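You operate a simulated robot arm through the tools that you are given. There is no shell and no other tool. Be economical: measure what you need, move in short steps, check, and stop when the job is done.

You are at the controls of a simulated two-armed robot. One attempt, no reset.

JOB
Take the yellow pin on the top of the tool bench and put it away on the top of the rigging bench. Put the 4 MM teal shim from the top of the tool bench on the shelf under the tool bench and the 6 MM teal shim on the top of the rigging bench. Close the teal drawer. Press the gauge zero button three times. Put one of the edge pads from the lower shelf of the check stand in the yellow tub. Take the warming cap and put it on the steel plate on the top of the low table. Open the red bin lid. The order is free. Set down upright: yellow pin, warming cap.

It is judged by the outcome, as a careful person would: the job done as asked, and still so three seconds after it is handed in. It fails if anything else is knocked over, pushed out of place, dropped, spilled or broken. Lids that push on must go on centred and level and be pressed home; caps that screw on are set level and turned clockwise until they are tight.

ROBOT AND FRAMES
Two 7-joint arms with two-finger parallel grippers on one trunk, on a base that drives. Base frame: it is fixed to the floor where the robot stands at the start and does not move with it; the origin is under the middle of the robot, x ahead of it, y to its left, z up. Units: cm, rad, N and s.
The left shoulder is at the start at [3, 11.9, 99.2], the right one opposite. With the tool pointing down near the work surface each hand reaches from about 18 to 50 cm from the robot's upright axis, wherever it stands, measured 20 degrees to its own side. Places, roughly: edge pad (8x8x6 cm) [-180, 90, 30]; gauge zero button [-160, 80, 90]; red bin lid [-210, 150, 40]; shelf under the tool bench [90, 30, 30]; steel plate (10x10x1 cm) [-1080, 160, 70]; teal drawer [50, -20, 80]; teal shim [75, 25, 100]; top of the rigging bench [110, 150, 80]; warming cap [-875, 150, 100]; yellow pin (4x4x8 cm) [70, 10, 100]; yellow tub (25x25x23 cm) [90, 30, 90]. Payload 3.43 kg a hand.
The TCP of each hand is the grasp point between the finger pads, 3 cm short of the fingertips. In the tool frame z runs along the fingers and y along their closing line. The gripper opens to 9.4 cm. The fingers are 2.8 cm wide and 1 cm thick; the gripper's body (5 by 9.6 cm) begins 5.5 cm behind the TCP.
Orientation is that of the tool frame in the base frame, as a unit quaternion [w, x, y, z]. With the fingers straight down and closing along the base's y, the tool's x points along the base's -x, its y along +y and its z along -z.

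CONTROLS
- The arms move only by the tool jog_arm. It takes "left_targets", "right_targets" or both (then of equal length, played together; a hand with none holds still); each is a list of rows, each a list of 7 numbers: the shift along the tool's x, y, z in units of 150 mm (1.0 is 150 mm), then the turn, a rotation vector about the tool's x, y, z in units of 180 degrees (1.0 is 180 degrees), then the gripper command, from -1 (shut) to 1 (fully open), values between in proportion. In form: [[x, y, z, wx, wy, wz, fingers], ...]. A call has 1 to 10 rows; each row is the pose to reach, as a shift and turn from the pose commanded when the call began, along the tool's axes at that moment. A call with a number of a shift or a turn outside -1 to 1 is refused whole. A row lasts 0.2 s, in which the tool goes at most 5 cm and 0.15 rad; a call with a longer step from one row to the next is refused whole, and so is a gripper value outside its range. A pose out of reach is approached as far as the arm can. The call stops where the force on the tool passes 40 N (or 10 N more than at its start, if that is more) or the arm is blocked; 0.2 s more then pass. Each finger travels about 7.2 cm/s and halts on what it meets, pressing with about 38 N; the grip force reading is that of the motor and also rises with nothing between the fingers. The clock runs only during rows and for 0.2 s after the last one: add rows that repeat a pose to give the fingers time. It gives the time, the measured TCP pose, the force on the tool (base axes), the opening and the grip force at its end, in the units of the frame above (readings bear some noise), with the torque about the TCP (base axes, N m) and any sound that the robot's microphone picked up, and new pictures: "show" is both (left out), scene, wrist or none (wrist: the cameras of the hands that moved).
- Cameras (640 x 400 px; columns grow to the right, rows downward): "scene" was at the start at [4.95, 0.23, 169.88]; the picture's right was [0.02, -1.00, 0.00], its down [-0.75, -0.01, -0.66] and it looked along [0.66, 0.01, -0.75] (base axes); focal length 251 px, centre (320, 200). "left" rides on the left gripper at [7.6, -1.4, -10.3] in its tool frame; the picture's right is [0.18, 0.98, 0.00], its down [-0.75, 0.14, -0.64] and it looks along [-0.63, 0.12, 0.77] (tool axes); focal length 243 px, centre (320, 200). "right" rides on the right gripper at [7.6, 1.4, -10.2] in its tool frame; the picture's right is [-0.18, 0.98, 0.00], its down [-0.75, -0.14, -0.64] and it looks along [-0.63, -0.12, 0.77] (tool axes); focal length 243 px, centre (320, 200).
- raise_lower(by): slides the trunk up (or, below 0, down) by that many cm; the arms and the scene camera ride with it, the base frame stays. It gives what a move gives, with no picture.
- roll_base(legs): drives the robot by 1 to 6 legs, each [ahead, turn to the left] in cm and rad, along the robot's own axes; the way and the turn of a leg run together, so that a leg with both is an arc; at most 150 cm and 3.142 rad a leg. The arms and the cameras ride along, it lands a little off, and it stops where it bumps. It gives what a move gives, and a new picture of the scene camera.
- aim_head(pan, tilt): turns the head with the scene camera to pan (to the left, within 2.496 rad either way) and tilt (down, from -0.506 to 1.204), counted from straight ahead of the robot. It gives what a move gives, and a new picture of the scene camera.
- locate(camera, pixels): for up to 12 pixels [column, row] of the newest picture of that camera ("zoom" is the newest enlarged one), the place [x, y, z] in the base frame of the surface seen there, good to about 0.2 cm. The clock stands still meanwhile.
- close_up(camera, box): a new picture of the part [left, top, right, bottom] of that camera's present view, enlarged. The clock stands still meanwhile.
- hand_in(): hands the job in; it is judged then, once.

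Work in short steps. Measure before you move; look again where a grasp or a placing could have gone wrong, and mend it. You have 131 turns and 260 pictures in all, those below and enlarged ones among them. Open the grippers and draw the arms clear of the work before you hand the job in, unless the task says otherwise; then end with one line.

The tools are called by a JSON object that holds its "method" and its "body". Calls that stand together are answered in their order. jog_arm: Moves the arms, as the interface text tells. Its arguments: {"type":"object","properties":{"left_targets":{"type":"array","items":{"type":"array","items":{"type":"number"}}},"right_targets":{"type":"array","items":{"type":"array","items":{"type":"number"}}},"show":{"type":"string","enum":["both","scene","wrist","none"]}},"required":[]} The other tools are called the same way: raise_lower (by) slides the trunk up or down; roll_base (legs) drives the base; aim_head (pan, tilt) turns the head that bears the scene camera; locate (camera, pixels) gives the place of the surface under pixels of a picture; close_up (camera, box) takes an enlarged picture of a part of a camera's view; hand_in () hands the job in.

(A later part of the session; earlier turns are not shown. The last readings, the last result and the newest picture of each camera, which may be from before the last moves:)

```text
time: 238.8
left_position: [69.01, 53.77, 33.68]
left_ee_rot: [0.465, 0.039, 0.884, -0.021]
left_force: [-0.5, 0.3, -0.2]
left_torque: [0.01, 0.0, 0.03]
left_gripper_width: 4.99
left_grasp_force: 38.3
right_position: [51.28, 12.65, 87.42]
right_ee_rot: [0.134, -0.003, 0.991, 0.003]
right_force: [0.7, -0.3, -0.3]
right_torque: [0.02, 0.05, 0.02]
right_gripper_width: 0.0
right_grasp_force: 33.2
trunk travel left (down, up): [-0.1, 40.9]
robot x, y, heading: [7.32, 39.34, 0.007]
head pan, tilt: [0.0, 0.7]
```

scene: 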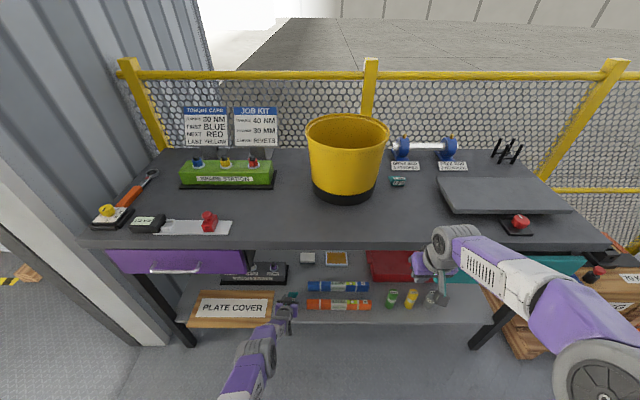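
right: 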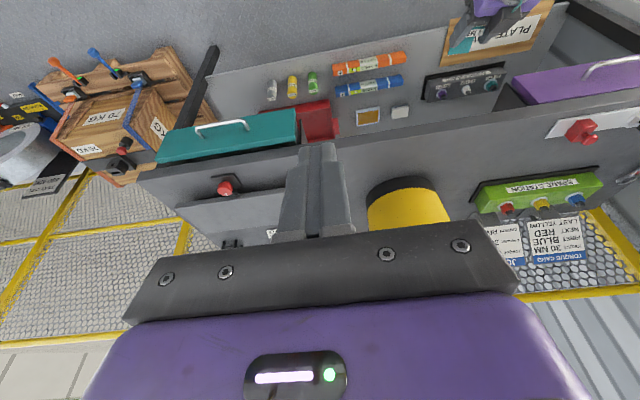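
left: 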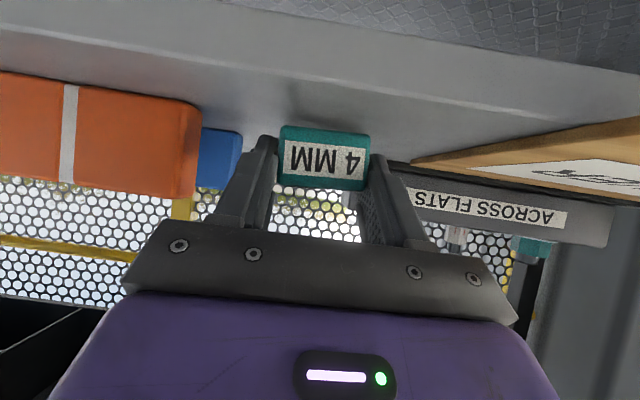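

Almost down (z 33.7 of ~33.45). I lower 3 mm, open, then lift the hand away.

{"method": "jog_arm", "body": {"left_targets": [[0.02, 0, 0.014, 0, 0, 0, -1], [0.02, 0, 0.014, 0, 0, 0, -1], [0.02, 0, 0.014, 0, 0, 0, 0.25], [0.02, 0, 0.014, 0, 0, 0, 0.3], [0.02, 0, 0.014, 0, 0, 0, 0.3], [-0.1, 0, -0.07, 0, 0, 0, 0.3], [-0.3, 0, -0.2, 0, 0, 0, 0.3]], "show": "wrist"}}

{"method": "roll_base", "body": {"legs": [[-22, 0]]}}

{"method": "close_up", "body": {"camera": "scene", "box": [200, 220, 488, 400]}}

```text
time: 240.4
left_position: [69.03, 53.77, 39.05]
left_ee_rot: [0.465, 0.038, 0.884, -0.02]
left_force: [-0.1, 0.0, 0.2]
left_torque: [0.01, -0.05, -0.01]
left_gripper_width: 6.11
left_grasp_force: 0.1
right_position: [51.29, 12.75, 87.35]
right_ee_rot: [0.134, -0.003, 0.991, 0.002]
right_force: [-0.1, -0.6, 0.7]
right_torque: [0.0, -0.03, 0.0]
right_gripper_width: 0.0
right_grasp_force: 32.8
trunk travel left (down, up): [-0.1, 40.9]
robot x, y, heading: [7.52, 39.1, 0.006]
head pan, tilt: [0.0, 0.7]
```

left: 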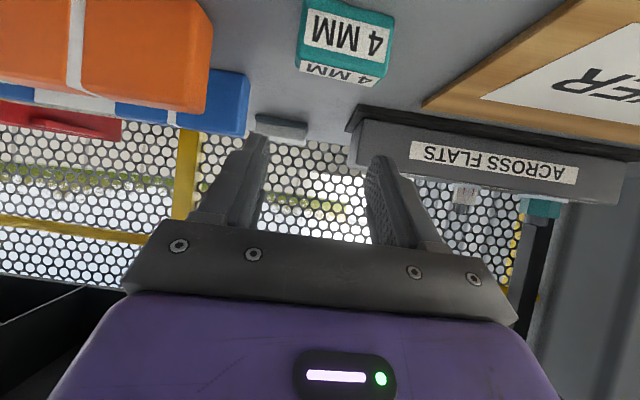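

```text
time: 242.1
left_position: [46.88, 54.11, 39.0]
left_ee_rot: [0.466, 0.033, 0.884, -0.018]
left_force: [-0.3, -0.6, 0.0]
left_torque: [0.04, -0.03, 0.0]
left_gripper_width: 6.1
left_grasp_force: 0.1
right_position: [29.54, 12.75, 87.52]
right_ee_rot: [0.135, -0.01, 0.991, 0.004]
right_force: [0.4, -0.3, -0.2]
right_torque: [0.0, 0.02, 0.01]
right_gripper_width: 0.0
right_grasp_force: 32.8
trunk travel left (down, up): [-0.1, 40.9]
robot x, y, heading: [-14.66, 38.86, 0.023]
head pan, tilt: [0.0, 0.7]
```

scene: 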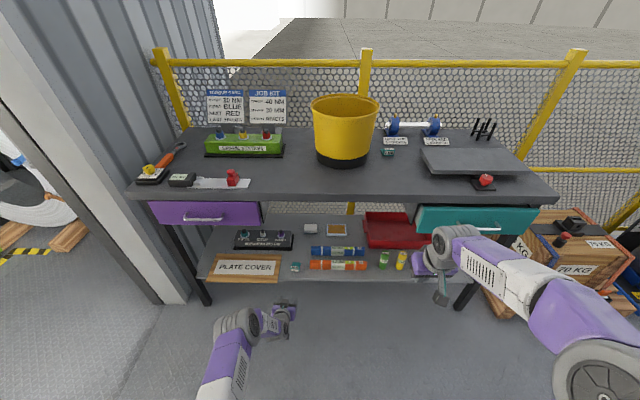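

```text
2.22 times, centred on (344, 310) of scene
```

zoom: 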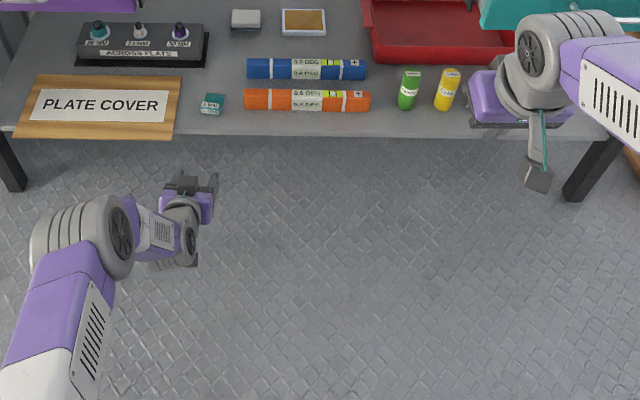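

The 4 MM shim lies flat on the shelf. Next, the drawer: I raise the trunk, tuck the left hand, pitch the right hand, and reposition to y≈6.

{"method": "raise_lower", "body": {"by": 20}}

{"method": "jog_arm", "body": {"left_targets": [[-0.01, 0, -0.2, 0, 0, 0, 0], [-0.02, 0, -0.4, 0, 0, 0, 0], [-0.04, 0, -0.6, 0, 0, 0, 0], [-0.057, 0, -0.85, 0, 0, 0, 0]], "right_targets": [[0.06, 0, 0.22, 0, -0.04, 0, -1], [0.12, 0, 0.44, 0, -0.08, 0, -1], [0.18, 0, 0.66, 0, -0.12, 0, -1], [0.25, 0, 0.88, 0, -0.165, 0, -1]], "show": "none"}}

{"method": "roll_base", "body": {"legs": [[-14, 0], [0, -1.02], [36, 0], [0, 1.0]]}}

{"method": "locate", "body": {"camera": "scene", "pixels": [[320, 250], [400, 250], [360, 260]]}}

```text
time: 244.3
left_position: [46.79, 54.13, 58.96]
left_ee_rot: [0.466, 0.033, 0.884, -0.017]
left_force: [-0.5, -0.4, 0.4]
left_torque: [-0.01, 0.02, 0.0]
left_gripper_width: 6.14
left_grasp_force: 0.1
right_position: [29.45, 12.89, 107.39]
right_ee_rot: [0.135, -0.008, 0.991, 0.004]
right_force: [0.9, -0.2, -1.2]
right_torque: [-0.01, -0.03, -0.02]
right_gripper_width: 0.01
right_grasp_force: 33.1
trunk travel left (down, up): [-20.1, 20.9]
robot x, y, heading: [-14.44, 38.77, 0.023]
head pan, tilt: [0.0, 0.7]
```

```text
time: 245.3
left_position: [36.75, 54.72, 66.89]
left_ee_rot: [0.465, 0.035, 0.884, -0.018]
left_force: [0.9, -0.9, 0.0]
left_torque: [0.02, 0.03, 0.04]
left_gripper_width: 4.68
left_grasp_force: 0.0
right_position: [29.36, 12.34, 93.87]
right_ee_rot: [0.384, -0.007, 0.923, 0.006]
right_force: [-0.3, -0.5, 0.4]
right_torque: [0.04, 0.03, 0.05]
right_gripper_width: 0.0
right_grasp_force: 33.5
trunk travel left (down, up): [-20.1, 20.9]
robot x, y, heading: [-14.4, 38.93, 0.016]
head pan, tilt: [0.0, 0.7]
```

```text
time: 253.7
left_position: [42.55, 24.88, 66.76]
left_ee_rot: [0.465, 0.031, 0.884, -0.017]
left_force: [0.1, 0.6, 0.1]
left_torque: [0.02, -0.02, -0.02]
left_gripper_width: 4.68
left_grasp_force: 0.0
right_position: [35.38, -17.43, 93.84]
right_ee_rot: [0.384, -0.011, 0.923, 0.007]
right_force: [-0.2, -0.5, 0.1]
right_torque: [0.0, -0.01, 0.0]
right_gripper_width: 0.0
right_grasp_force: 33.0
trunk travel left (down, up): [-20.1, 20.9]
robot x, y, heading: [-8.65, 8.65, 0.028]
head pan, tilt: [0.0, 0.7]
```

scene: 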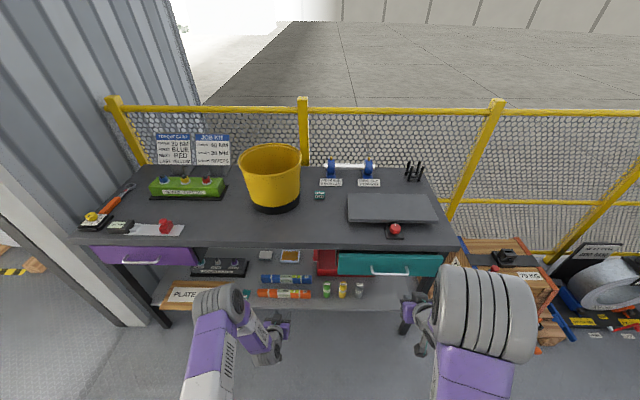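

```text
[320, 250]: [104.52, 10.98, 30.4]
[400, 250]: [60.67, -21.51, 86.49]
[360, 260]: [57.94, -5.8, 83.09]
```

Drawer face at x≈57.9. I take the closed fingertips to y≈-8 (beside the handle, which spans y -12.6…-25.7), z≈84.6, and push in.

{"method": "jog_arm", "body": {"right_targets": [[0.02, 0.15, 0.2, 0, 0, 0, -1], [0.04, 0.32, 0.4, 0, 0, 0, -1], [0.05, 0.5, 0.6, 0, 0, 0, -1], [0.057, 0.627, 0.81, 0, 0, 0, -1]], "show": "none"}}

{"method": "jog_arm", "body": {"right_targets": [[-0.15, 0, 0.15, 0, 0, 0, -1], [-0.3, 0, 0.3, 0, 0, 0, -1], [-0.45, 0, 0.45, 0, 0, 0, -1], [-0.55, 0, 0.55, 0, 0, 0, -1], [-0.62, 0, 0.62, 0, 0, 0, -1], [-0.68, 0, 0.68, 0, 0, 0, -1], [-0.74, 0, 0.74, 0, 0, 0, -1]], "show": "both"}}

```text
time: 254.7
left_position: [42.43, 24.96, 66.89]
left_ee_rot: [0.466, 0.031, 0.884, -0.017]
left_force: [0.0, 0.9, -0.9]
left_torque: [0.0, -0.01, 0.01]
left_gripper_width: 4.69
left_grasp_force: 0.0
right_position: [43.23, -7.46, 84.67]
right_ee_rot: [0.385, -0.011, 0.923, 0.007]
right_force: [0.3, 0.3, 0.2]
right_torque: [0.02, 0.01, 0.02]
right_gripper_width: 0.02
right_grasp_force: 33.2
trunk travel left (down, up): [-20.1, 20.9]
robot x, y, heading: [-8.69, 8.63, 0.029]
head pan, tilt: [0.0, 0.7]
```

```text
time: 256.3
left_position: [42.19, 24.81, 67.01]
left_ee_rot: [0.468, 0.031, 0.883, -0.017]
left_force: [0.2, 0.3, 0.0]
left_torque: [0.01, 0.04, 0.03]
left_gripper_width: 4.67
left_grasp_force: 0.0
right_position: [57.7, -7.32, 84.43]
right_ee_rot: [0.375, -0.011, 0.927, 0.007]
right_force: [-30.2, -0.4, 14.2]
right_torque: [-0.03, 0.13, -0.06]
right_gripper_width: 0.03
right_grasp_force: 33.2
trunk travel left (down, up): [-20.1, 20.9]
robot x, y, heading: [-8.7, 8.59, 0.028]
head pan, tilt: [0.0, 0.7]
stopped in row 7 (right hand): the force on the tool passed its limit at 47 N (the readings are from after the stop); the commanded pose is now the measured one
```

scene: 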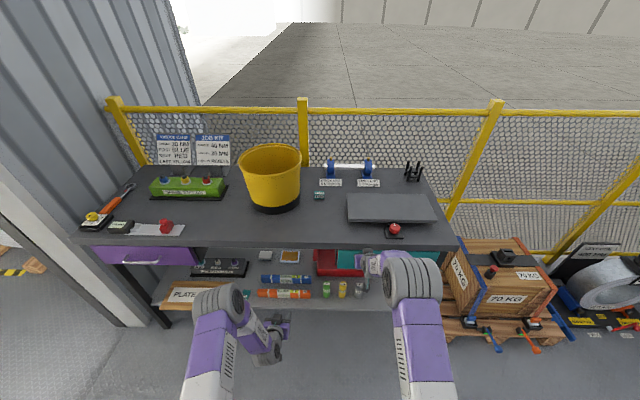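
right: 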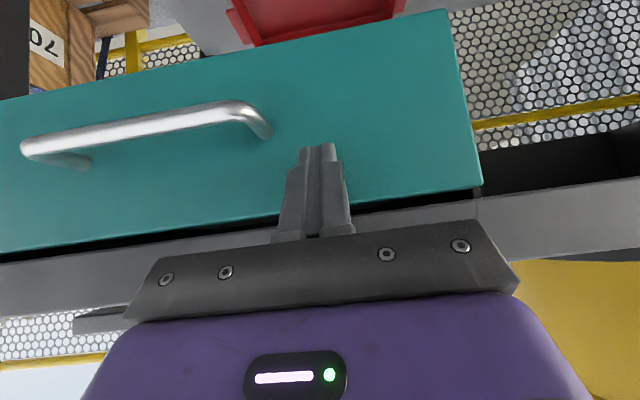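

Pushed to the stop. I retreat slowly 5 cm and measure the face again to see whether it stays shut.

{"method": "jog_arm", "body": {"right_targets": [[0.02, 0, -0.02, 0, 0, 0, -1], [0.05, 0, -0.05, 0, 0, 0, -1], [0.1, 0, -0.1, 0, 0, 0, -1], [0.17, 0, -0.17, 0, 0, 0, -1], [0.25, 0, -0.25, 0, 0, 0, -1]], "show": "wrist"}}

{"method": "locate", "body": {"camera": "right", "pixels": [[400, 130], [200, 160], [100, 190], [440, 60], [400, 200], [150, 240]]}}

```text
time: 257.5
left_position: [42.5, 24.87, 66.82]
left_ee_rot: [0.465, 0.03, 0.885, -0.016]
left_force: [0.0, 0.4, -0.1]
left_torque: [-0.01, 0.0, 0.03]
left_gripper_width: 4.7
left_grasp_force: 0.1
right_position: [52.8, -7.35, 84.43]
right_ee_rot: [0.376, -0.011, 0.927, 0.006]
right_force: [0.6, -0.2, 0.4]
right_torque: [0.01, 0.02, 0.0]
right_gripper_width: 0.0
right_grasp_force: 33.0
trunk travel left (down, up): [-20.1, 20.9]
robot x, y, heading: [-8.85, 8.57, 0.019]
head pan, tilt: [0.0, 0.7]
```

right: 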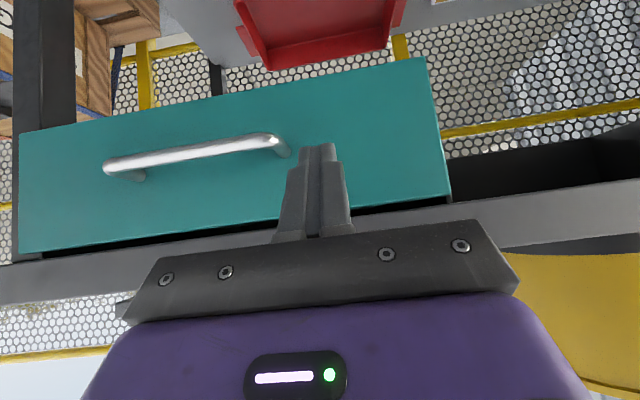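

```text
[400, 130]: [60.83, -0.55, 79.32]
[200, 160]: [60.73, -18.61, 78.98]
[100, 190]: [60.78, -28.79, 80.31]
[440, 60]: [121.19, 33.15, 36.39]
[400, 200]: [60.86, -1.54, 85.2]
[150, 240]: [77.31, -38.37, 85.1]
```

The face stays at x≈60.8: drawer shut. I tuck the right hand, back off, and drive through to the corridor for the red bin.

{"method": "jog_arm", "body": {"right_targets": [[0.2, 0, -0.2, 0, 0, 0, -1], [0.4, 0, -0.4, 0, 0, 0, -1], [0.55, 0, -0.6, 0, 0, 0, -1], [0.7, 0, -0.8, 0, 0, 0, -1]], "show": "none"}}

{"method": "roll_base", "body": {"legs": [[-50, 0], [0, 1.64], [150, 0], [38, 0], [0, 1.48], [60, 0]]}}

{"method": "aim_head", "body": {"pan": 0.9, "tilt": 0.7}}

```text
time: 258.5
left_position: [42.4, 24.68, 66.88]
left_ee_rot: [0.466, 0.032, 0.884, -0.017]
left_force: [0.6, 1.0, -0.1]
left_torque: [0.06, 0.01, -0.01]
left_gripper_width: 4.71
left_grasp_force: 0.0
right_position: [36.64, -8.09, 85.97]
right_ee_rot: [0.377, -0.01, 0.926, 0.007]
right_force: [0.7, -0.5, -0.2]
right_torque: [-0.02, 0.02, -0.01]
right_gripper_width: 0.02
right_grasp_force: 32.7
trunk travel left (down, up): [-20.1, 20.9]
robot x, y, heading: [-9.19, 8.19, 0.027]
head pan, tilt: [0.0, 0.7]
```

```text
time: 281.0
left_position: [-189.8, 181.89, 66.79]
left_ee_rot: [-0.03, 0.884, -0.056, -0.464]
left_force: [-0.8, -0.7, -0.9]
left_torque: [0.02, 0.01, 0.01]
left_gripper_width: 4.72
left_grasp_force: 0.0
right_position: [-182.26, 214.41, 85.89]
right_ee_rot: [-0.003, 0.926, -0.015, -0.376]
right_force: [1.0, -0.6, -0.4]
right_torque: [0.02, 0.02, -0.01]
right_gripper_width: 0.01
right_grasp_force: 32.6
trunk travel left (down, up): [-20.1, 20.9]
robot x, y, heading: [-137.72, 195.33, 3.108]
head pan, tilt: [0.0, 0.7]
```

scene: 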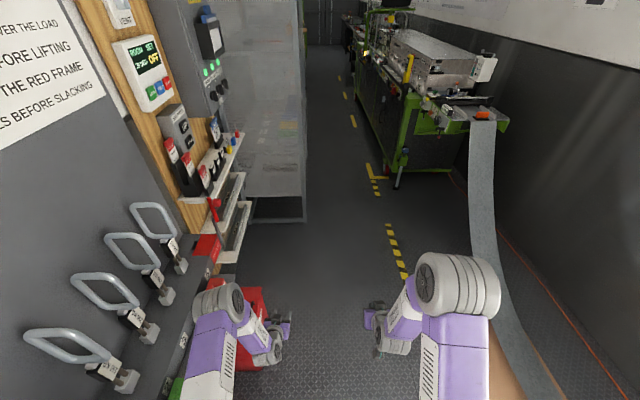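

```text
time: 282.2
left_position: [-189.73, 181.84, 66.8]
left_ee_rot: [-0.03, 0.883, -0.055, -0.465]
left_force: [-0.1, 0.6, 0.0]
left_torque: [0.0, -0.02, 0.0]
left_gripper_width: 4.71
left_grasp_force: 0.0
right_position: [-182.13, 214.38, 85.98]
right_ee_rot: [-0.003, 0.926, -0.015, -0.376]
right_force: [-0.2, -0.2, -0.5]
right_torque: [0.02, 0.03, -0.05]
right_gripper_width: 0.0
right_grasp_force: 32.8
trunk travel left (down, up): [-20.1, 20.9]
robot x, y, heading: [-137.57, 195.3, 3.11]
head pan, tilt: [0.901, 0.7]
```

scene: 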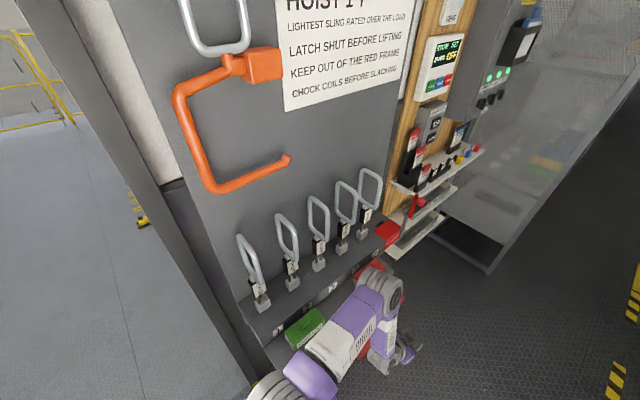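

The red bin is partly hidden behind the left arm near (390,330). I zoom there and measure.

{"method": "close_up", "body": {"camera": "scene", "box": [280, 200, 440, 400]}}

{"method": "close_up", "body": {"camera": "left", "box": [0, 0, 640, 400]}}

{"method": "locate", "body": {"camera": "scene", "pixels": [[388, 232], [395, 252], [380, 265], [400, 285], [365, 348], [370, 340], [400, 340], [430, 330], [305, 325]]}}

```text
2.00 times, centred on (360, 300) of scene
```

zoom: 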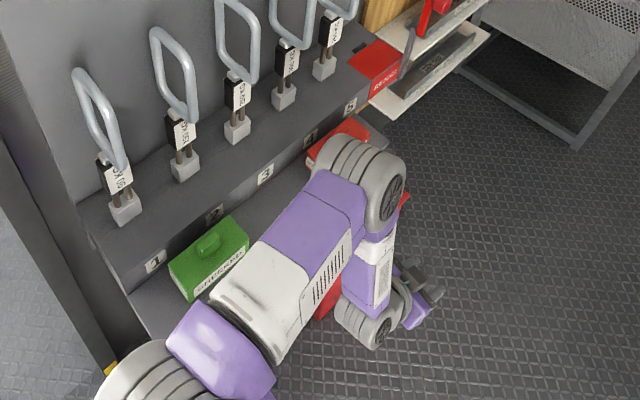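

```text
1.00 times, centred on (320, 200) of left (not enlarged: the box is as wide or as high as the picture)
```

zoom: 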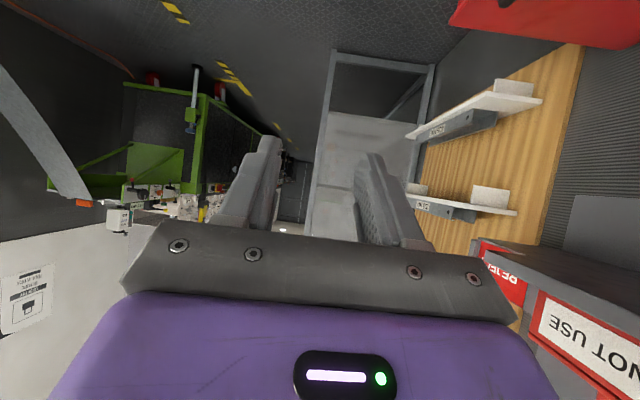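

```text
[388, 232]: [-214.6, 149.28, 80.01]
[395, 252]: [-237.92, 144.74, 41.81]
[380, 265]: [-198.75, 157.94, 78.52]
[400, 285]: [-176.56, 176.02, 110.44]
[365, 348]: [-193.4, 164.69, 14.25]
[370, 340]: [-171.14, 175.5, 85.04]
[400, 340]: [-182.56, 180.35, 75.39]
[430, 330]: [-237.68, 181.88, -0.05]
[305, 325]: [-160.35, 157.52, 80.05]
```

The arm hides the bin. I back up 40 cm and look ahead-left to see the bin and lid unobstructed.

{"method": "roll_base", "body": {"legs": [[-40, 0]]}}

{"method": "aim_head", "body": {"pan": 0.4, "tilt": 0.6}}

{"method": "close_up", "body": {"camera": "scene", "box": [220, 150, 380, 270]}}

```text
time: 284.8
left_position: [-149.12, 180.78, 66.86]
left_ee_rot: [-0.031, 0.883, -0.058, -0.464]
left_force: [0.4, -0.1, 0.3]
left_torque: [-0.01, 0.01, 0.01]
left_gripper_width: 4.72
left_grasp_force: 0.1
right_position: [-141.3, 213.28, 85.9]
right_ee_rot: [-0.005, 0.926, -0.017, -0.376]
right_force: [0.0, 0.3, 0.6]
right_torque: [0.01, -0.04, -0.03]
right_gripper_width: 0.0
right_grasp_force: 33.1
trunk travel left (down, up): [-20.1, 20.9]
robot x, y, heading: [-97.48, 194.15, 3.105]
head pan, tilt: [0.901, 0.7]
```

scene: 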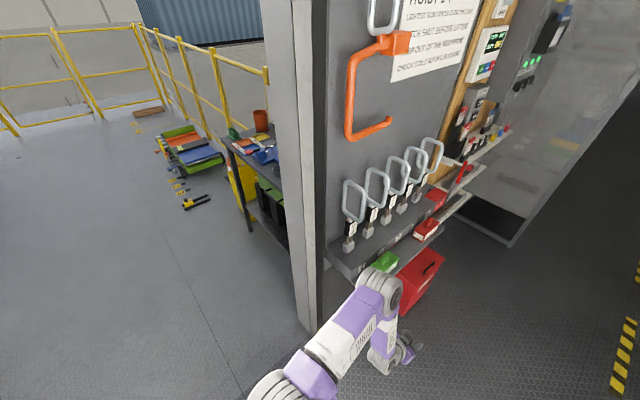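

```text
time: 285.7
left_position: [-149.12, 180.81, 66.75]
left_ee_rot: [-0.031, 0.883, -0.058, -0.464]
left_force: [0.7, 0.5, -0.1]
left_torque: [0.01, 0.0, -0.01]
left_gripper_width: 4.68
left_grasp_force: 0.1
right_position: [-141.5, 213.11, 85.93]
right_ee_rot: [-0.004, 0.926, -0.017, -0.376]
right_force: [0.0, 0.3, -0.1]
right_torque: [-0.03, 0.0, 0.01]
right_gripper_width: 0.02
right_grasp_force: 32.6
trunk travel left (down, up): [-20.1, 20.9]
robot x, y, heading: [-96.86, 194.24, 3.104]
head pan, tilt: [0.4, 0.6]
```

scene: 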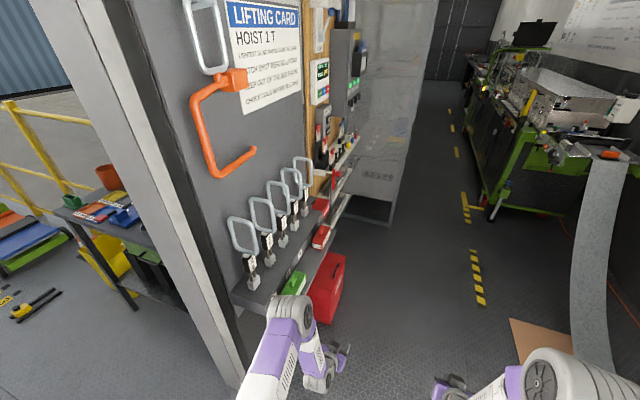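

```text
3.33 times, centred on (300, 210) of scene
```

zoom: 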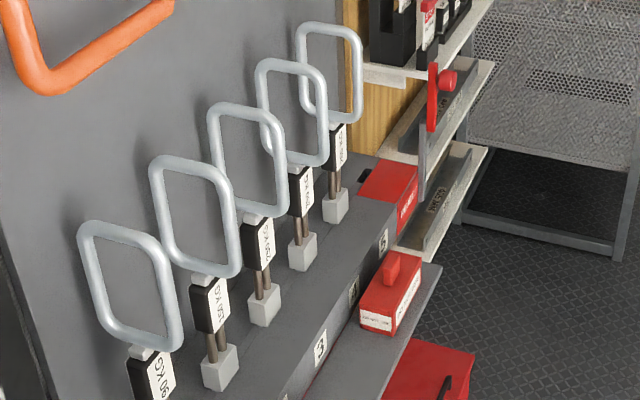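

The red bin at (327,285) is visible with a dark handle on its lid. I zoom on it and measure lid corners.

{"method": "close_up", "body": {"camera": "scene", "box": [280, 240, 376, 330]}}

{"method": "locate", "body": {"camera": "zoom", "pixels": [[260, 110], [360, 90], [400, 100], [330, 180], [300, 250], [350, 200], [420, 150], [260, 290], [350, 330], [300, 130], [370, 150], [440, 260]]}}

```text
4.44 times, centred on (328, 285) of scene
```

zoom: 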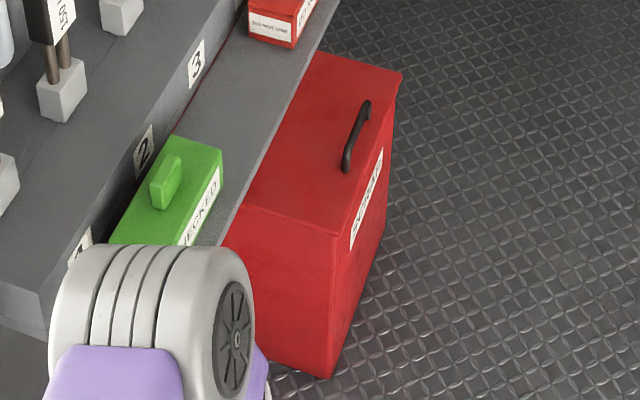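

```text
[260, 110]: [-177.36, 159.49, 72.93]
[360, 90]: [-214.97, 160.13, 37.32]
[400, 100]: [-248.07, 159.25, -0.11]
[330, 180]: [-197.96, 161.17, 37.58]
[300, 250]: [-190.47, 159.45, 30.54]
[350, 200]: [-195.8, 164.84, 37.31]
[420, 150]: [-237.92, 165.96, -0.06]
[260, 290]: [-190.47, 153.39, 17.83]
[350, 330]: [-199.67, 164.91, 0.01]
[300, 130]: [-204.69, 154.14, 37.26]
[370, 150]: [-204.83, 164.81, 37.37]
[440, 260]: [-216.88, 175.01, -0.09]
```

Bin lid top z≈37.3, x -190…-219, front edge y≈165, with a bar handle along x near the front; hinge must be at the back (−y). I check corridor room to face it.

{"method": "locate", "body": {"camera": "scene", "pixels": [[590, 330], [520, 335], [575, 250], [490, 205], [475, 280], [400, 215], [325, 260], [335, 262], [338, 256], [300, 195]]}}

{"method": "close_up", "body": {"camera": "scene", "box": [310, 245, 358, 285]}}

{"method": "locate", "body": {"camera": "zoom", "pixels": [[238, 170], [232, 190], [255, 130], [275, 88], [245, 152], [265, 105], [205, 90], [250, 200]]}}

```text
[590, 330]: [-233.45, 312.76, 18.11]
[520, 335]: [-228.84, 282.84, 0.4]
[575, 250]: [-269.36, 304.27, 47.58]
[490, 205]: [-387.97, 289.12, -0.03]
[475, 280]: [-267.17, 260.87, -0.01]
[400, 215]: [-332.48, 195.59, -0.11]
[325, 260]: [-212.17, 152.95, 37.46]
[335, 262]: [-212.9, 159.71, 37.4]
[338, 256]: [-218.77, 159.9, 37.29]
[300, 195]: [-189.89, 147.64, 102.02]
```

```text
10.00 times, centred on (334, 265) of scene
```

zoom: 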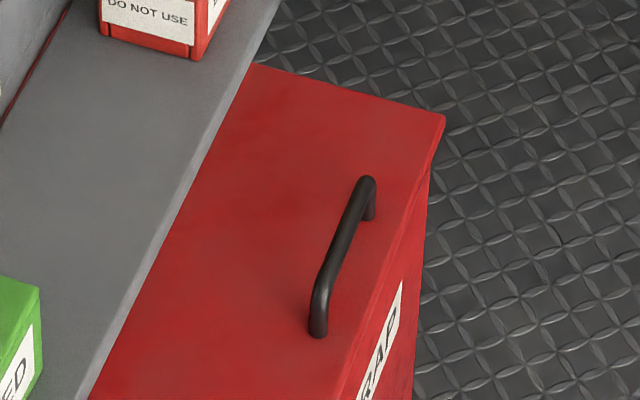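

```text
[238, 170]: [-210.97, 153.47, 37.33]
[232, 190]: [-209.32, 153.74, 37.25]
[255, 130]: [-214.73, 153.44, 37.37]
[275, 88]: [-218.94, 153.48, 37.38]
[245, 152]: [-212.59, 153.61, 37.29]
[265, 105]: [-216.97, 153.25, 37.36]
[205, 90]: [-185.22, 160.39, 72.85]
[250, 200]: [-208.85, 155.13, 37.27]
```

There's room to y≈280. I drive to about (-205,225) and turn to face the bin.

{"method": "locate", "body": {"camera": "zoom", "pixels": [[345, 240], [330, 280], [362, 195], [318, 320], [435, 130], [345, 390]]}}

{"method": "roll_base", "body": {"legs": [[0, -0.24], [113, 0], [0, 1.85]]}}

{"method": "aim_head", "body": {"pan": 0.0, "tilt": 0.85}}

```text
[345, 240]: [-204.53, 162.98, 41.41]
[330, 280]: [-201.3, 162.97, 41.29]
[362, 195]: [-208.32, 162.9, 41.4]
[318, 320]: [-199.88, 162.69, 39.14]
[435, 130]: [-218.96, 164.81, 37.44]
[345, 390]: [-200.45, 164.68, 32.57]
```

```text
time: 296.9
left_position: [-191.8, 175.88, 66.84]
left_ee_rot: [0.312, 0.656, 0.594, -0.345]
left_force: [0.5, -0.4, 0.3]
left_torque: [-0.02, 0.0, -0.01]
left_gripper_width: 4.7
left_grasp_force: 0.0
right_position: [-224.36, 182.64, 86.04]
right_ee_rot: [0.267, 0.657, 0.653, -0.265]
right_force: [0.1, 0.2, -0.5]
right_torque: [0.0, 0.01, 0.02]
right_gripper_width: 0.02
right_grasp_force: 33.1
trunk travel left (down, up): [-20.1, 20.9]
robot x, y, heading: [-207.0, 227.49, -1.576]
head pan, tilt: [0.4, 0.6]
```

scene: 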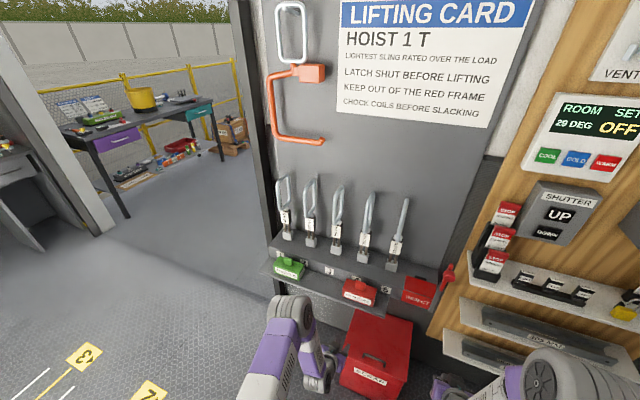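

```text
time: 297.8
left_position: [-191.89, 175.97, 66.84]
left_ee_rot: [0.313, 0.655, 0.595, -0.345]
left_force: [-0.4, 0.0, 0.0]
left_torque: [0.01, 0.0, -0.01]
left_gripper_width: 4.7
left_grasp_force: 0.0
right_position: [-224.55, 182.58, 85.91]
right_ee_rot: [0.268, 0.657, 0.654, -0.264]
right_force: [-0.1, -0.2, -0.5]
right_torque: [0.01, 0.01, -0.01]
right_gripper_width: 0.0
right_grasp_force: 33.3
trunk travel left (down, up): [-20.1, 20.9]
robot x, y, heading: [-206.86, 227.41, -1.575]
head pan, tilt: [0.0, 0.85]
```

scene: 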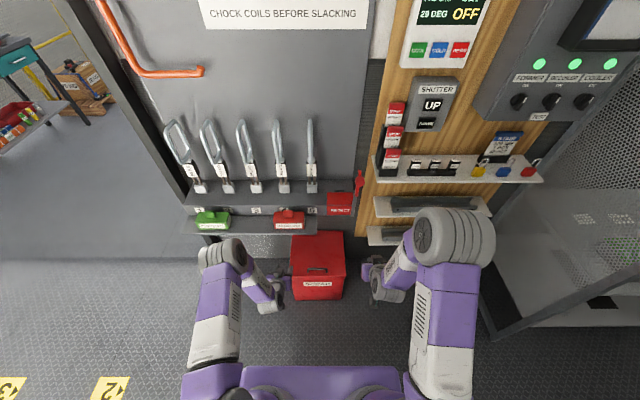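

Handle bar: x -199.9…-209, y 163, top z 41.4. I lower the trunk, roll the left gripper ~86° so its fingers close across the bar, and place it behind; then drive 15 cm nearer.

{"method": "raise_lower", "body": {"by": -20}}

{"method": "jog_arm", "body": {"left_targets": [[0.03, -0.08, -0.1, 0, 0, 0.0475, -0.45], [0.06, -0.16, -0.2, 0, 0, 0.095, -0.45], [0.09, -0.24, -0.3, 0, 0, 0.1425, -0.45], [0.12, -0.32, -0.4, 0, 0, 0.19, -0.45], [0.15, -0.4, -0.48, 0, 0, 0.2375, -0.45], [0.18, -0.48, -0.48, 0, 0, 0.285, -0.45], [0.21, -0.56, -0.48, 0, 0, 0.3325, -0.45], [0.24, -0.64, -0.48, 0, 0, 0.38, -0.45], [0.24, -0.71, -0.48, 0, 0, 0.4275, -0.45], [0.24, -0.71, -0.48, 0, 0, 0.475, -0.45]], "show": "none"}}

{"method": "roll_base", "body": {"legs": [[13, 0]]}}

{"method": "close_up", "body": {"camera": "left", "box": [0, 0, 640, 400]}}

```text
time: 299.9
left_position: [-191.83, 175.85, 46.83]
left_ee_rot: [0.312, 0.656, 0.594, -0.345]
left_force: [0.9, 0.0, 0.5]
left_torque: [-0.03, 0.02, -0.02]
left_gripper_width: 4.71
left_grasp_force: 0.0
right_position: [-224.5, 182.51, 65.94]
right_ee_rot: [0.267, 0.657, 0.653, -0.265]
right_force: [0.7, -0.5, 0.0]
right_torque: [0.0, 0.04, 0.01]
right_gripper_width: 0.0
right_grasp_force: 32.9
trunk travel left (down, up): [-0.1, 40.9]
robot x, y, heading: [-206.52, 227.39, -1.579]
head pan, tilt: [0.0, 0.85]
```

```text
time: 302.1
left_position: [-201.73, 184.82, 48.01]
left_ee_rot: [0.464, 0.885, -0.01, -0.041]
left_force: [0.1, 0.0, -0.5]
left_torque: [0.0, 0.01, -0.02]
left_gripper_width: 2.6
left_grasp_force: 0.0
right_position: [-224.53, 182.49, 65.97]
right_ee_rot: [0.267, 0.657, 0.653, -0.265]
right_force: [0.0, -0.5, -0.7]
right_torque: [0.03, 0.02, 0.03]
right_gripper_width: 0.0
right_grasp_force: 33.6
trunk travel left (down, up): [-0.1, 40.9]
robot x, y, heading: [-206.54, 227.41, -1.574]
head pan, tilt: [0.0, 0.85]
```

```text
time: 303.4
left_position: [-201.52, 171.83, 47.98]
left_ee_rot: [0.464, 0.885, -0.007, -0.041]
left_force: [0.9, 0.9, -0.8]
left_torque: [-0.03, -0.01, -0.01]
left_gripper_width: 2.59
left_grasp_force: 0.1
right_position: [-224.29, 169.43, 65.85]
right_ee_rot: [0.268, 0.656, 0.655, -0.264]
right_force: [-0.1, -0.5, -0.3]
right_torque: [0.0, -0.01, 0.0]
right_gripper_width: 0.02
right_grasp_force: 33.2
trunk travel left (down, up): [-0.1, 40.9]
robot x, y, heading: [-206.61, 214.83, -1.574]
head pan, tilt: [0.0, 0.85]
```

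scene: 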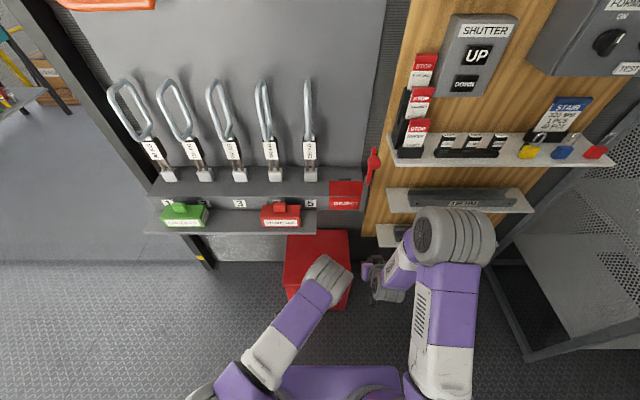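

```text
1.00 times, centred on (320, 200) of left (not enlarged: the box is as wide or as high as the picture)
```

zoom: 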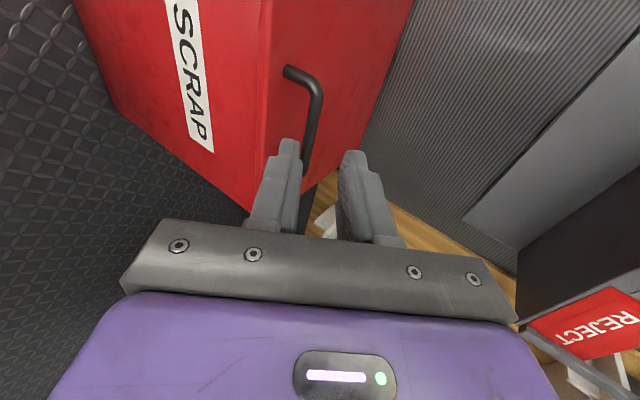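

The handle lies ahead between the fingers' line. I advance ~10 cm along the finger axis to straddle the bar and close.

{"method": "jog_arm", "body": {"left_targets": [[-0.005, -0.02, 0.25, 0, 0, 0, -0.45], [-0.01, -0.04, 0.45, 0, 0, 0, -0.45], [-0.014, -0.052, 0.6, 0, 0, 0, -0.45], [-0.014, -0.052, 0.67, 0, 0, 0, -0.45], [-0.014, -0.052, 0.67, 0, 0, 0, -1], [-0.014, -0.052, 0.67, 0, 0, 0, -1], [-0.014, -0.052, 0.67, 0, 0, 0, -1]], "show": "wrist"}}

```text
time: 305.0
left_position: [-202.53, 164.07, 41.73]
left_ee_rot: [0.464, 0.885, -0.006, -0.041]
left_force: [-1.5, -4.4, 3.2]
left_torque: [0.02, 0.15, 0.03]
left_gripper_width: 1.39
left_grasp_force: 45.1
right_position: [-224.37, 169.37, 65.93]
right_ee_rot: [0.267, 0.656, 0.655, -0.264]
right_force: [-0.5, 0.6, 0.4]
right_torque: [-0.02, -0.01, 0.04]
right_gripper_width: 0.0
right_grasp_force: 32.9
trunk travel left (down, up): [-0.1, 40.9]
robot x, y, heading: [-206.61, 214.69, -1.576]
head pan, tilt: [0.0, 0.85]
```

left: 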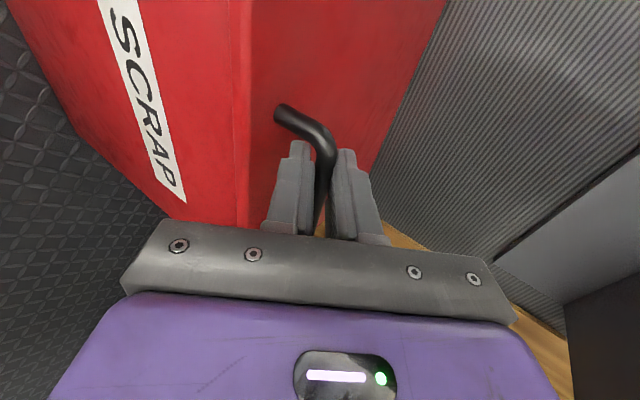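

Bar gripped (1.4 cm). I lift the lid along an arc about an assumed hinge at y≈140, watching the force.

{"method": "jog_arm", "body": {"left_targets": [[-0.008, 0.09, -0.037, 0, 0, 0, -1], [-0.012, 0.176, -0.073, 0, 0, 0, -1], [-0.02, 0.384, -0.128, 0, 0, 0, -1], [-0.026, 0.574, -0.153, 0, 0, 0, -1], [-0.032, 0.788, -0.148, 0, 0, 0, -1], [-0.035, 0.975, -0.123, 0, 0, 0, -1]], "show": "both"}}

```text
time: 306.1
left_position: [-202.84, 161.21, 50.38]
left_ee_rot: [0.459, 0.887, -0.01, -0.042]
left_force: [1.1, 12.6, 5.5]
left_torque: [-0.02, 0.13, -0.61]
left_gripper_width: 1.19
left_grasp_force: 44.9
right_position: [-224.43, 169.46, 65.96]
right_ee_rot: [0.268, 0.656, 0.654, -0.265]
right_force: [0.3, 0.0, -0.3]
right_torque: [-0.04, -0.06, 0.02]
right_gripper_width: 0.0
right_grasp_force: 32.9
trunk travel left (down, up): [-0.1, 40.9]
robot x, y, heading: [-207.0, 214.11, -1.57]
head pan, tilt: [0.0, 0.85]
stopped in row 5 (left hand): the force on the tool passed its limit at 43 N (the readings are from after the stop); the commanded pose is now the measured one
```

scene: 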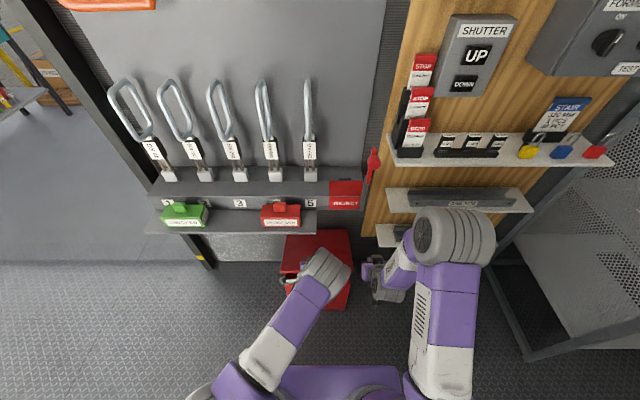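
left: 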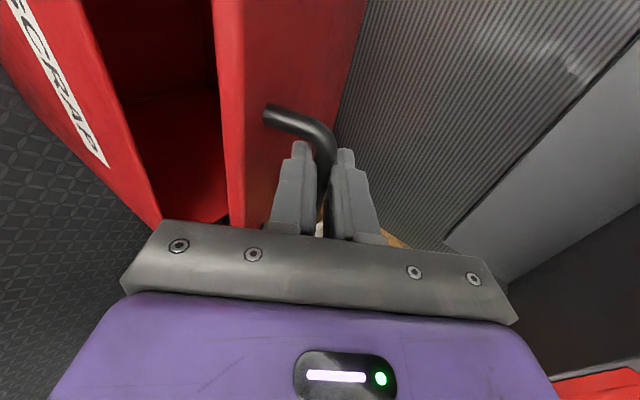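

The lid is opening (~20°). I loosen the grip a touch so the bar can turn, and continue along a slightly larger arc.

{"method": "jog_arm", "body": {"left_targets": [[-0.003, 0.08, -0.006, 0, 0, 0, -0.66], [-0.005, 0.18, -0.015, 0, 0, 0, -0.66], [-0.01, 0.303, -0.023, 0, 0, 0, -0.66], [-0.013, 0.46, -0.012, 0, 0, 0, -0.66], [-0.016, 0.63, 0.003, 0, 0, 0, -0.66], [-0.017, 0.79, 0.045, 0, 0, 0, -0.66], [-0.017, 0.946, 0.091, 0, 0, 0, -0.66]], "show": "both"}}

```text
time: 307.7
left_position: [-202.79, 152.31, 60.89]
left_ee_rot: [0.456, 0.889, -0.009, -0.042]
left_force: [-1.2, 22.2, -16.6]
left_torque: [-3.94, 0.04, 0.39]
left_gripper_width: 1.6
left_grasp_force: 0.0
right_position: [-224.28, 169.56, 66.02]
right_ee_rot: [0.268, 0.656, 0.655, -0.265]
right_force: [-0.4, -0.4, -0.3]
right_torque: [0.0, 0.02, -0.02]
right_gripper_width: 0.0
right_grasp_force: 32.9
trunk travel left (down, up): [-0.1, 40.9]
robot x, y, heading: [-207.05, 214.64, -1.572]
head pan, tilt: [0.0, 0.85]
```

scene: 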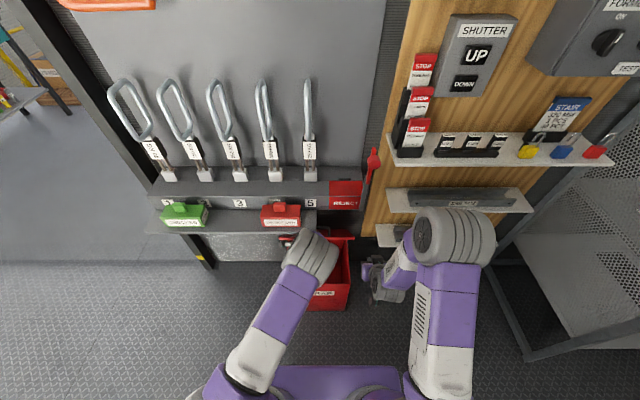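
left: 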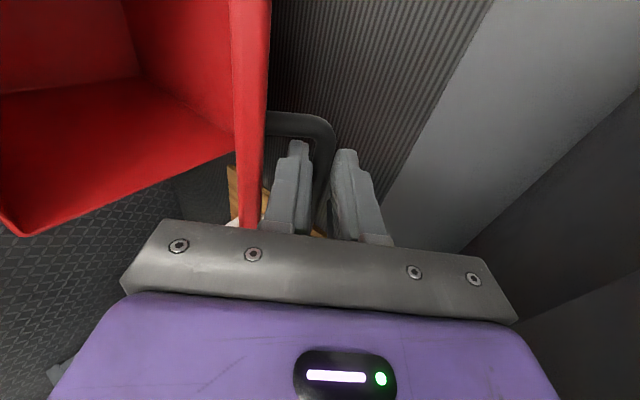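

Lid is at ≈47° by geometry (hinge at y≈135). I carry on along the arc toward ~75°.

{"method": "jog_arm", "body": {"left_targets": [[0, 0.11, 0.042, 0, 0, 0, -0.66], [0, 0.225, 0.085, 0, 0, 0, -0.66], [0, 0.34, 0.15, 0, 0, 0, -0.66], [0, 0.446, 0.221, 0, 0, 0, -0.66], [0, 0.57, 0.31, 0, 0, 0, -0.66], [0, 0.69, 0.4, 0, 0, 0, -0.66], [0, 0.81, 0.55, 0, 0, 0, -0.66]], "show": "both"}}

```text
time: 308.0
left_position: [-202.75, 152.33, 60.85]
left_ee_rot: [0.453, 0.891, -0.01, -0.041]
left_force: [-0.9, 0.2, -2.6]
left_torque: [-0.19, 0.03, -0.02]
left_gripper_width: 1.62
left_grasp_force: 0.1
right_position: [-224.48, 169.33, 66.07]
right_ee_rot: [0.267, 0.656, 0.654, -0.264]
right_force: [0.1, -0.1, 0.5]
right_torque: [0.0, 0.04, 0.01]
right_gripper_width: 0.0
right_grasp_force: 32.8
trunk travel left (down, up): [-0.1, 40.9]
robot x, y, heading: [-206.59, 214.64, -1.571]
head pan, tilt: [0.0, 0.85]
stopped in row 1 (left hand): the force on the tool passed its limit at 53 N (the readings are from after the stop); the commanded pose is now the measured one
```

scene: 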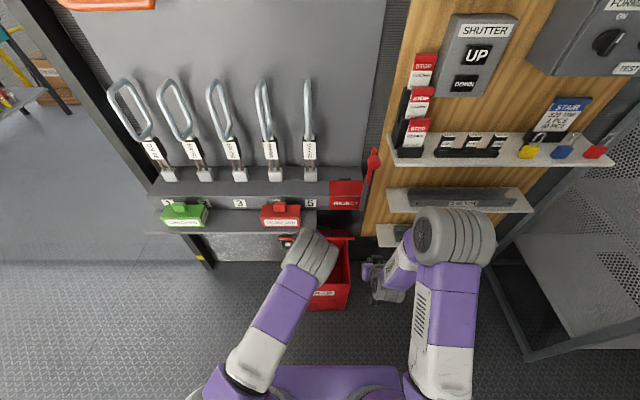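
left: 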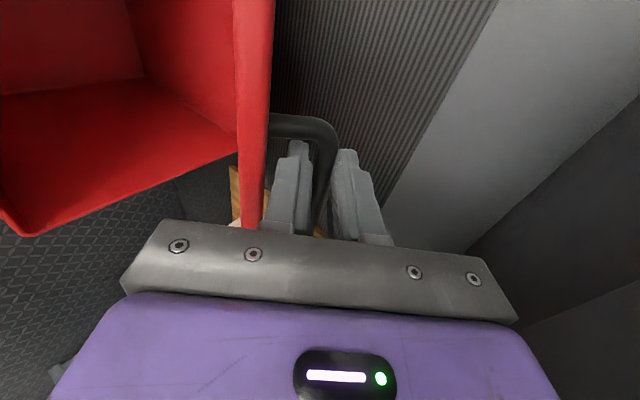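

The left hand's body meets the shelf above, but the lid now rests with almost no load on it. I bring the closed right fingers under the lid's right part to push it further back.

{"method": "jog_arm", "body": {"right_targets": [[0.09, 0.15, 0.16, 0, 0, 0, -1], [0.18, 0.3, 0.32, 0, 0, 0, -1], [0.27, 0.47, 0.48, 0, 0, 0, -1], [0.367, 0.63, 0.66, 0, 0, 0, -1]], "show": "none"}}

{"method": "jog_arm", "body": {"right_targets": [[-0.15, 0, 0.15, 0, 0, 0, -1], [-0.3, 0, 0.3, 0, 0, 0, -1], [-0.45, 0, 0.44, 0, 0, 0, -1], [-0.6, 0, 0.58, 0, 0, 0, -1], [-0.75, 0, 0.73, 0, 0, 0, -1], [-0.9, 0, 0.87, 0, 0, 0, -1]], "show": "both"}}

```text
time: 309.0
left_position: [-202.75, 152.18, 60.67]
left_ee_rot: [0.453, 0.891, -0.009, -0.04]
left_force: [0.0, 0.3, -0.9]
left_torque: [-0.04, 0.02, -0.02]
left_gripper_width: 1.61
left_grasp_force: 0.1
right_position: [-215.0, 166.54, 54.91]
right_ee_rot: [0.268, 0.656, 0.654, -0.264]
right_force: [0.9, 0.2, 0.5]
right_torque: [-0.01, -0.01, -0.02]
right_gripper_width: 0.0
right_grasp_force: 33.1
trunk travel left (down, up): [-0.1, 40.9]
robot x, y, heading: [-206.75, 214.11, -1.569]
head pan, tilt: [0.0, 0.85]
```

```text
time: 310.2
left_position: [-202.82, 152.14, 60.83]
left_ee_rot: [0.456, 0.889, -0.011, -0.042]
left_force: [1.2, 6.2, -0.2]
left_torque: [-1.63, 0.33, -0.72]
left_gripper_width: 1.16
left_grasp_force: 39.8
right_position: [-214.77, 153.38, 53.66]
right_ee_rot: [0.25, 0.661, 0.663, -0.247]
right_force: [-0.2, 6.2, -6.3]
right_torque: [0.01, 0.0, -0.01]
right_gripper_width: 0.01
right_grasp_force: 33.1
trunk travel left (down, up): [-0.1, 40.9]
robot x, y, heading: [-206.72, 214.69, -1.568]
head pan, tilt: [0.0, 0.85]
stopped in row 5 (right hand): the force on the tool passed its limit at 65 N (the readings are from after the stop); the commanded pose is now the measured one
```

scene: 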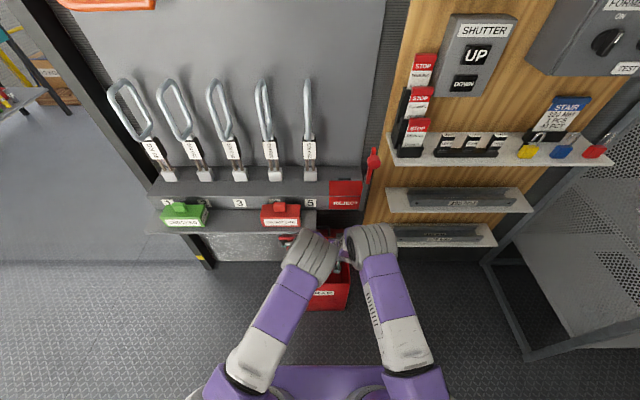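
right: 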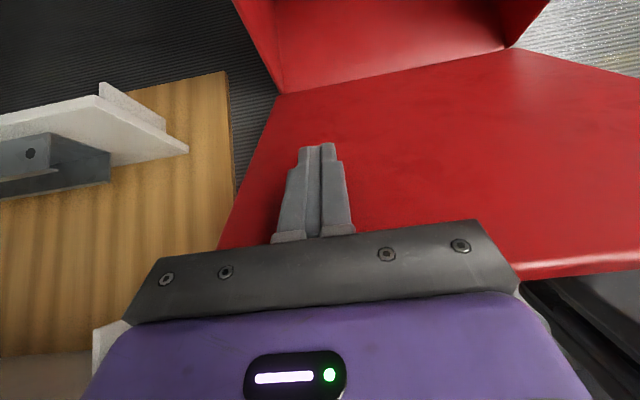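

The right fingers bear on the lid's underside; now the left hand's hold blocks it. I measure the lid, then open the left fingers slightly and withdraw along their axis.

{"method": "locate", "body": {"camera": "right", "pixels": [[290, 105], [400, 85], [450, 150], [500, 70], [560, 255], [400, 180]]}}

{"method": "jog_arm", "body": {"left_targets": [[0, 0, 0, 0, 0, 0, -0.5], [0, 0, -0.02, 0, 0, 0, -0.45], [0, 0, -0.15, 0, 0, 0, -0.45], [0, 0, -0.4, 0, 0, 0, -0.45], [0, 0, -0.7, 0, 0, 0, -0.45], [0, 0, -1, 0, 0, 0, -0.45]], "show": "scene"}}

```text
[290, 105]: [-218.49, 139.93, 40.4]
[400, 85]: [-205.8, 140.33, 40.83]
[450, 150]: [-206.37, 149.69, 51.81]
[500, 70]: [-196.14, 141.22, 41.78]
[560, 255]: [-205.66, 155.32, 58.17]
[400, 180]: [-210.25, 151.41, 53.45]
```

```text
time: 311.0
left_position: [-202.57, 154.09, 61.24]
left_ee_rot: [0.449, 0.893, -0.012, -0.037]
left_force: [-2.2, -16.0, -20.1]
left_torque: [-0.45, -0.45, 0.11]
left_gripper_width: 2.27
left_grasp_force: 0.0
right_position: [-214.71, 153.39, 53.4]
right_ee_rot: [0.248, 0.662, 0.663, -0.244]
right_force: [-0.3, 7.8, -4.2]
right_torque: [-0.47, -0.01, 0.05]
right_gripper_width: 0.0
right_grasp_force: 32.9
trunk travel left (down, up): [-0.1, 40.9]
robot x, y, heading: [-206.75, 214.25, -1.573]
head pan, tilt: [0.0, 0.85]
stopped in row 4 (left hand): the force on the tool passed its limit at 79 N (the readings are from after the stop); the commanded pose is now the measured one
```

scene: 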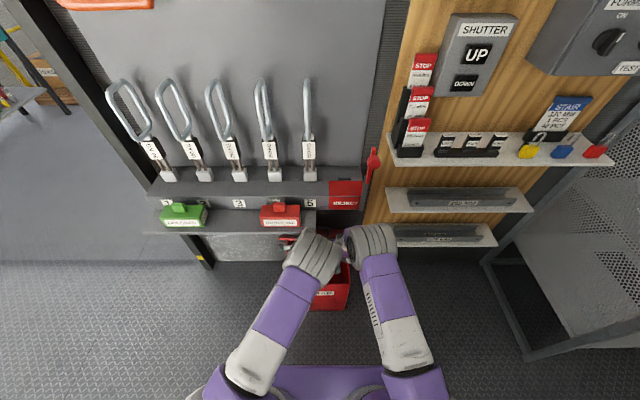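

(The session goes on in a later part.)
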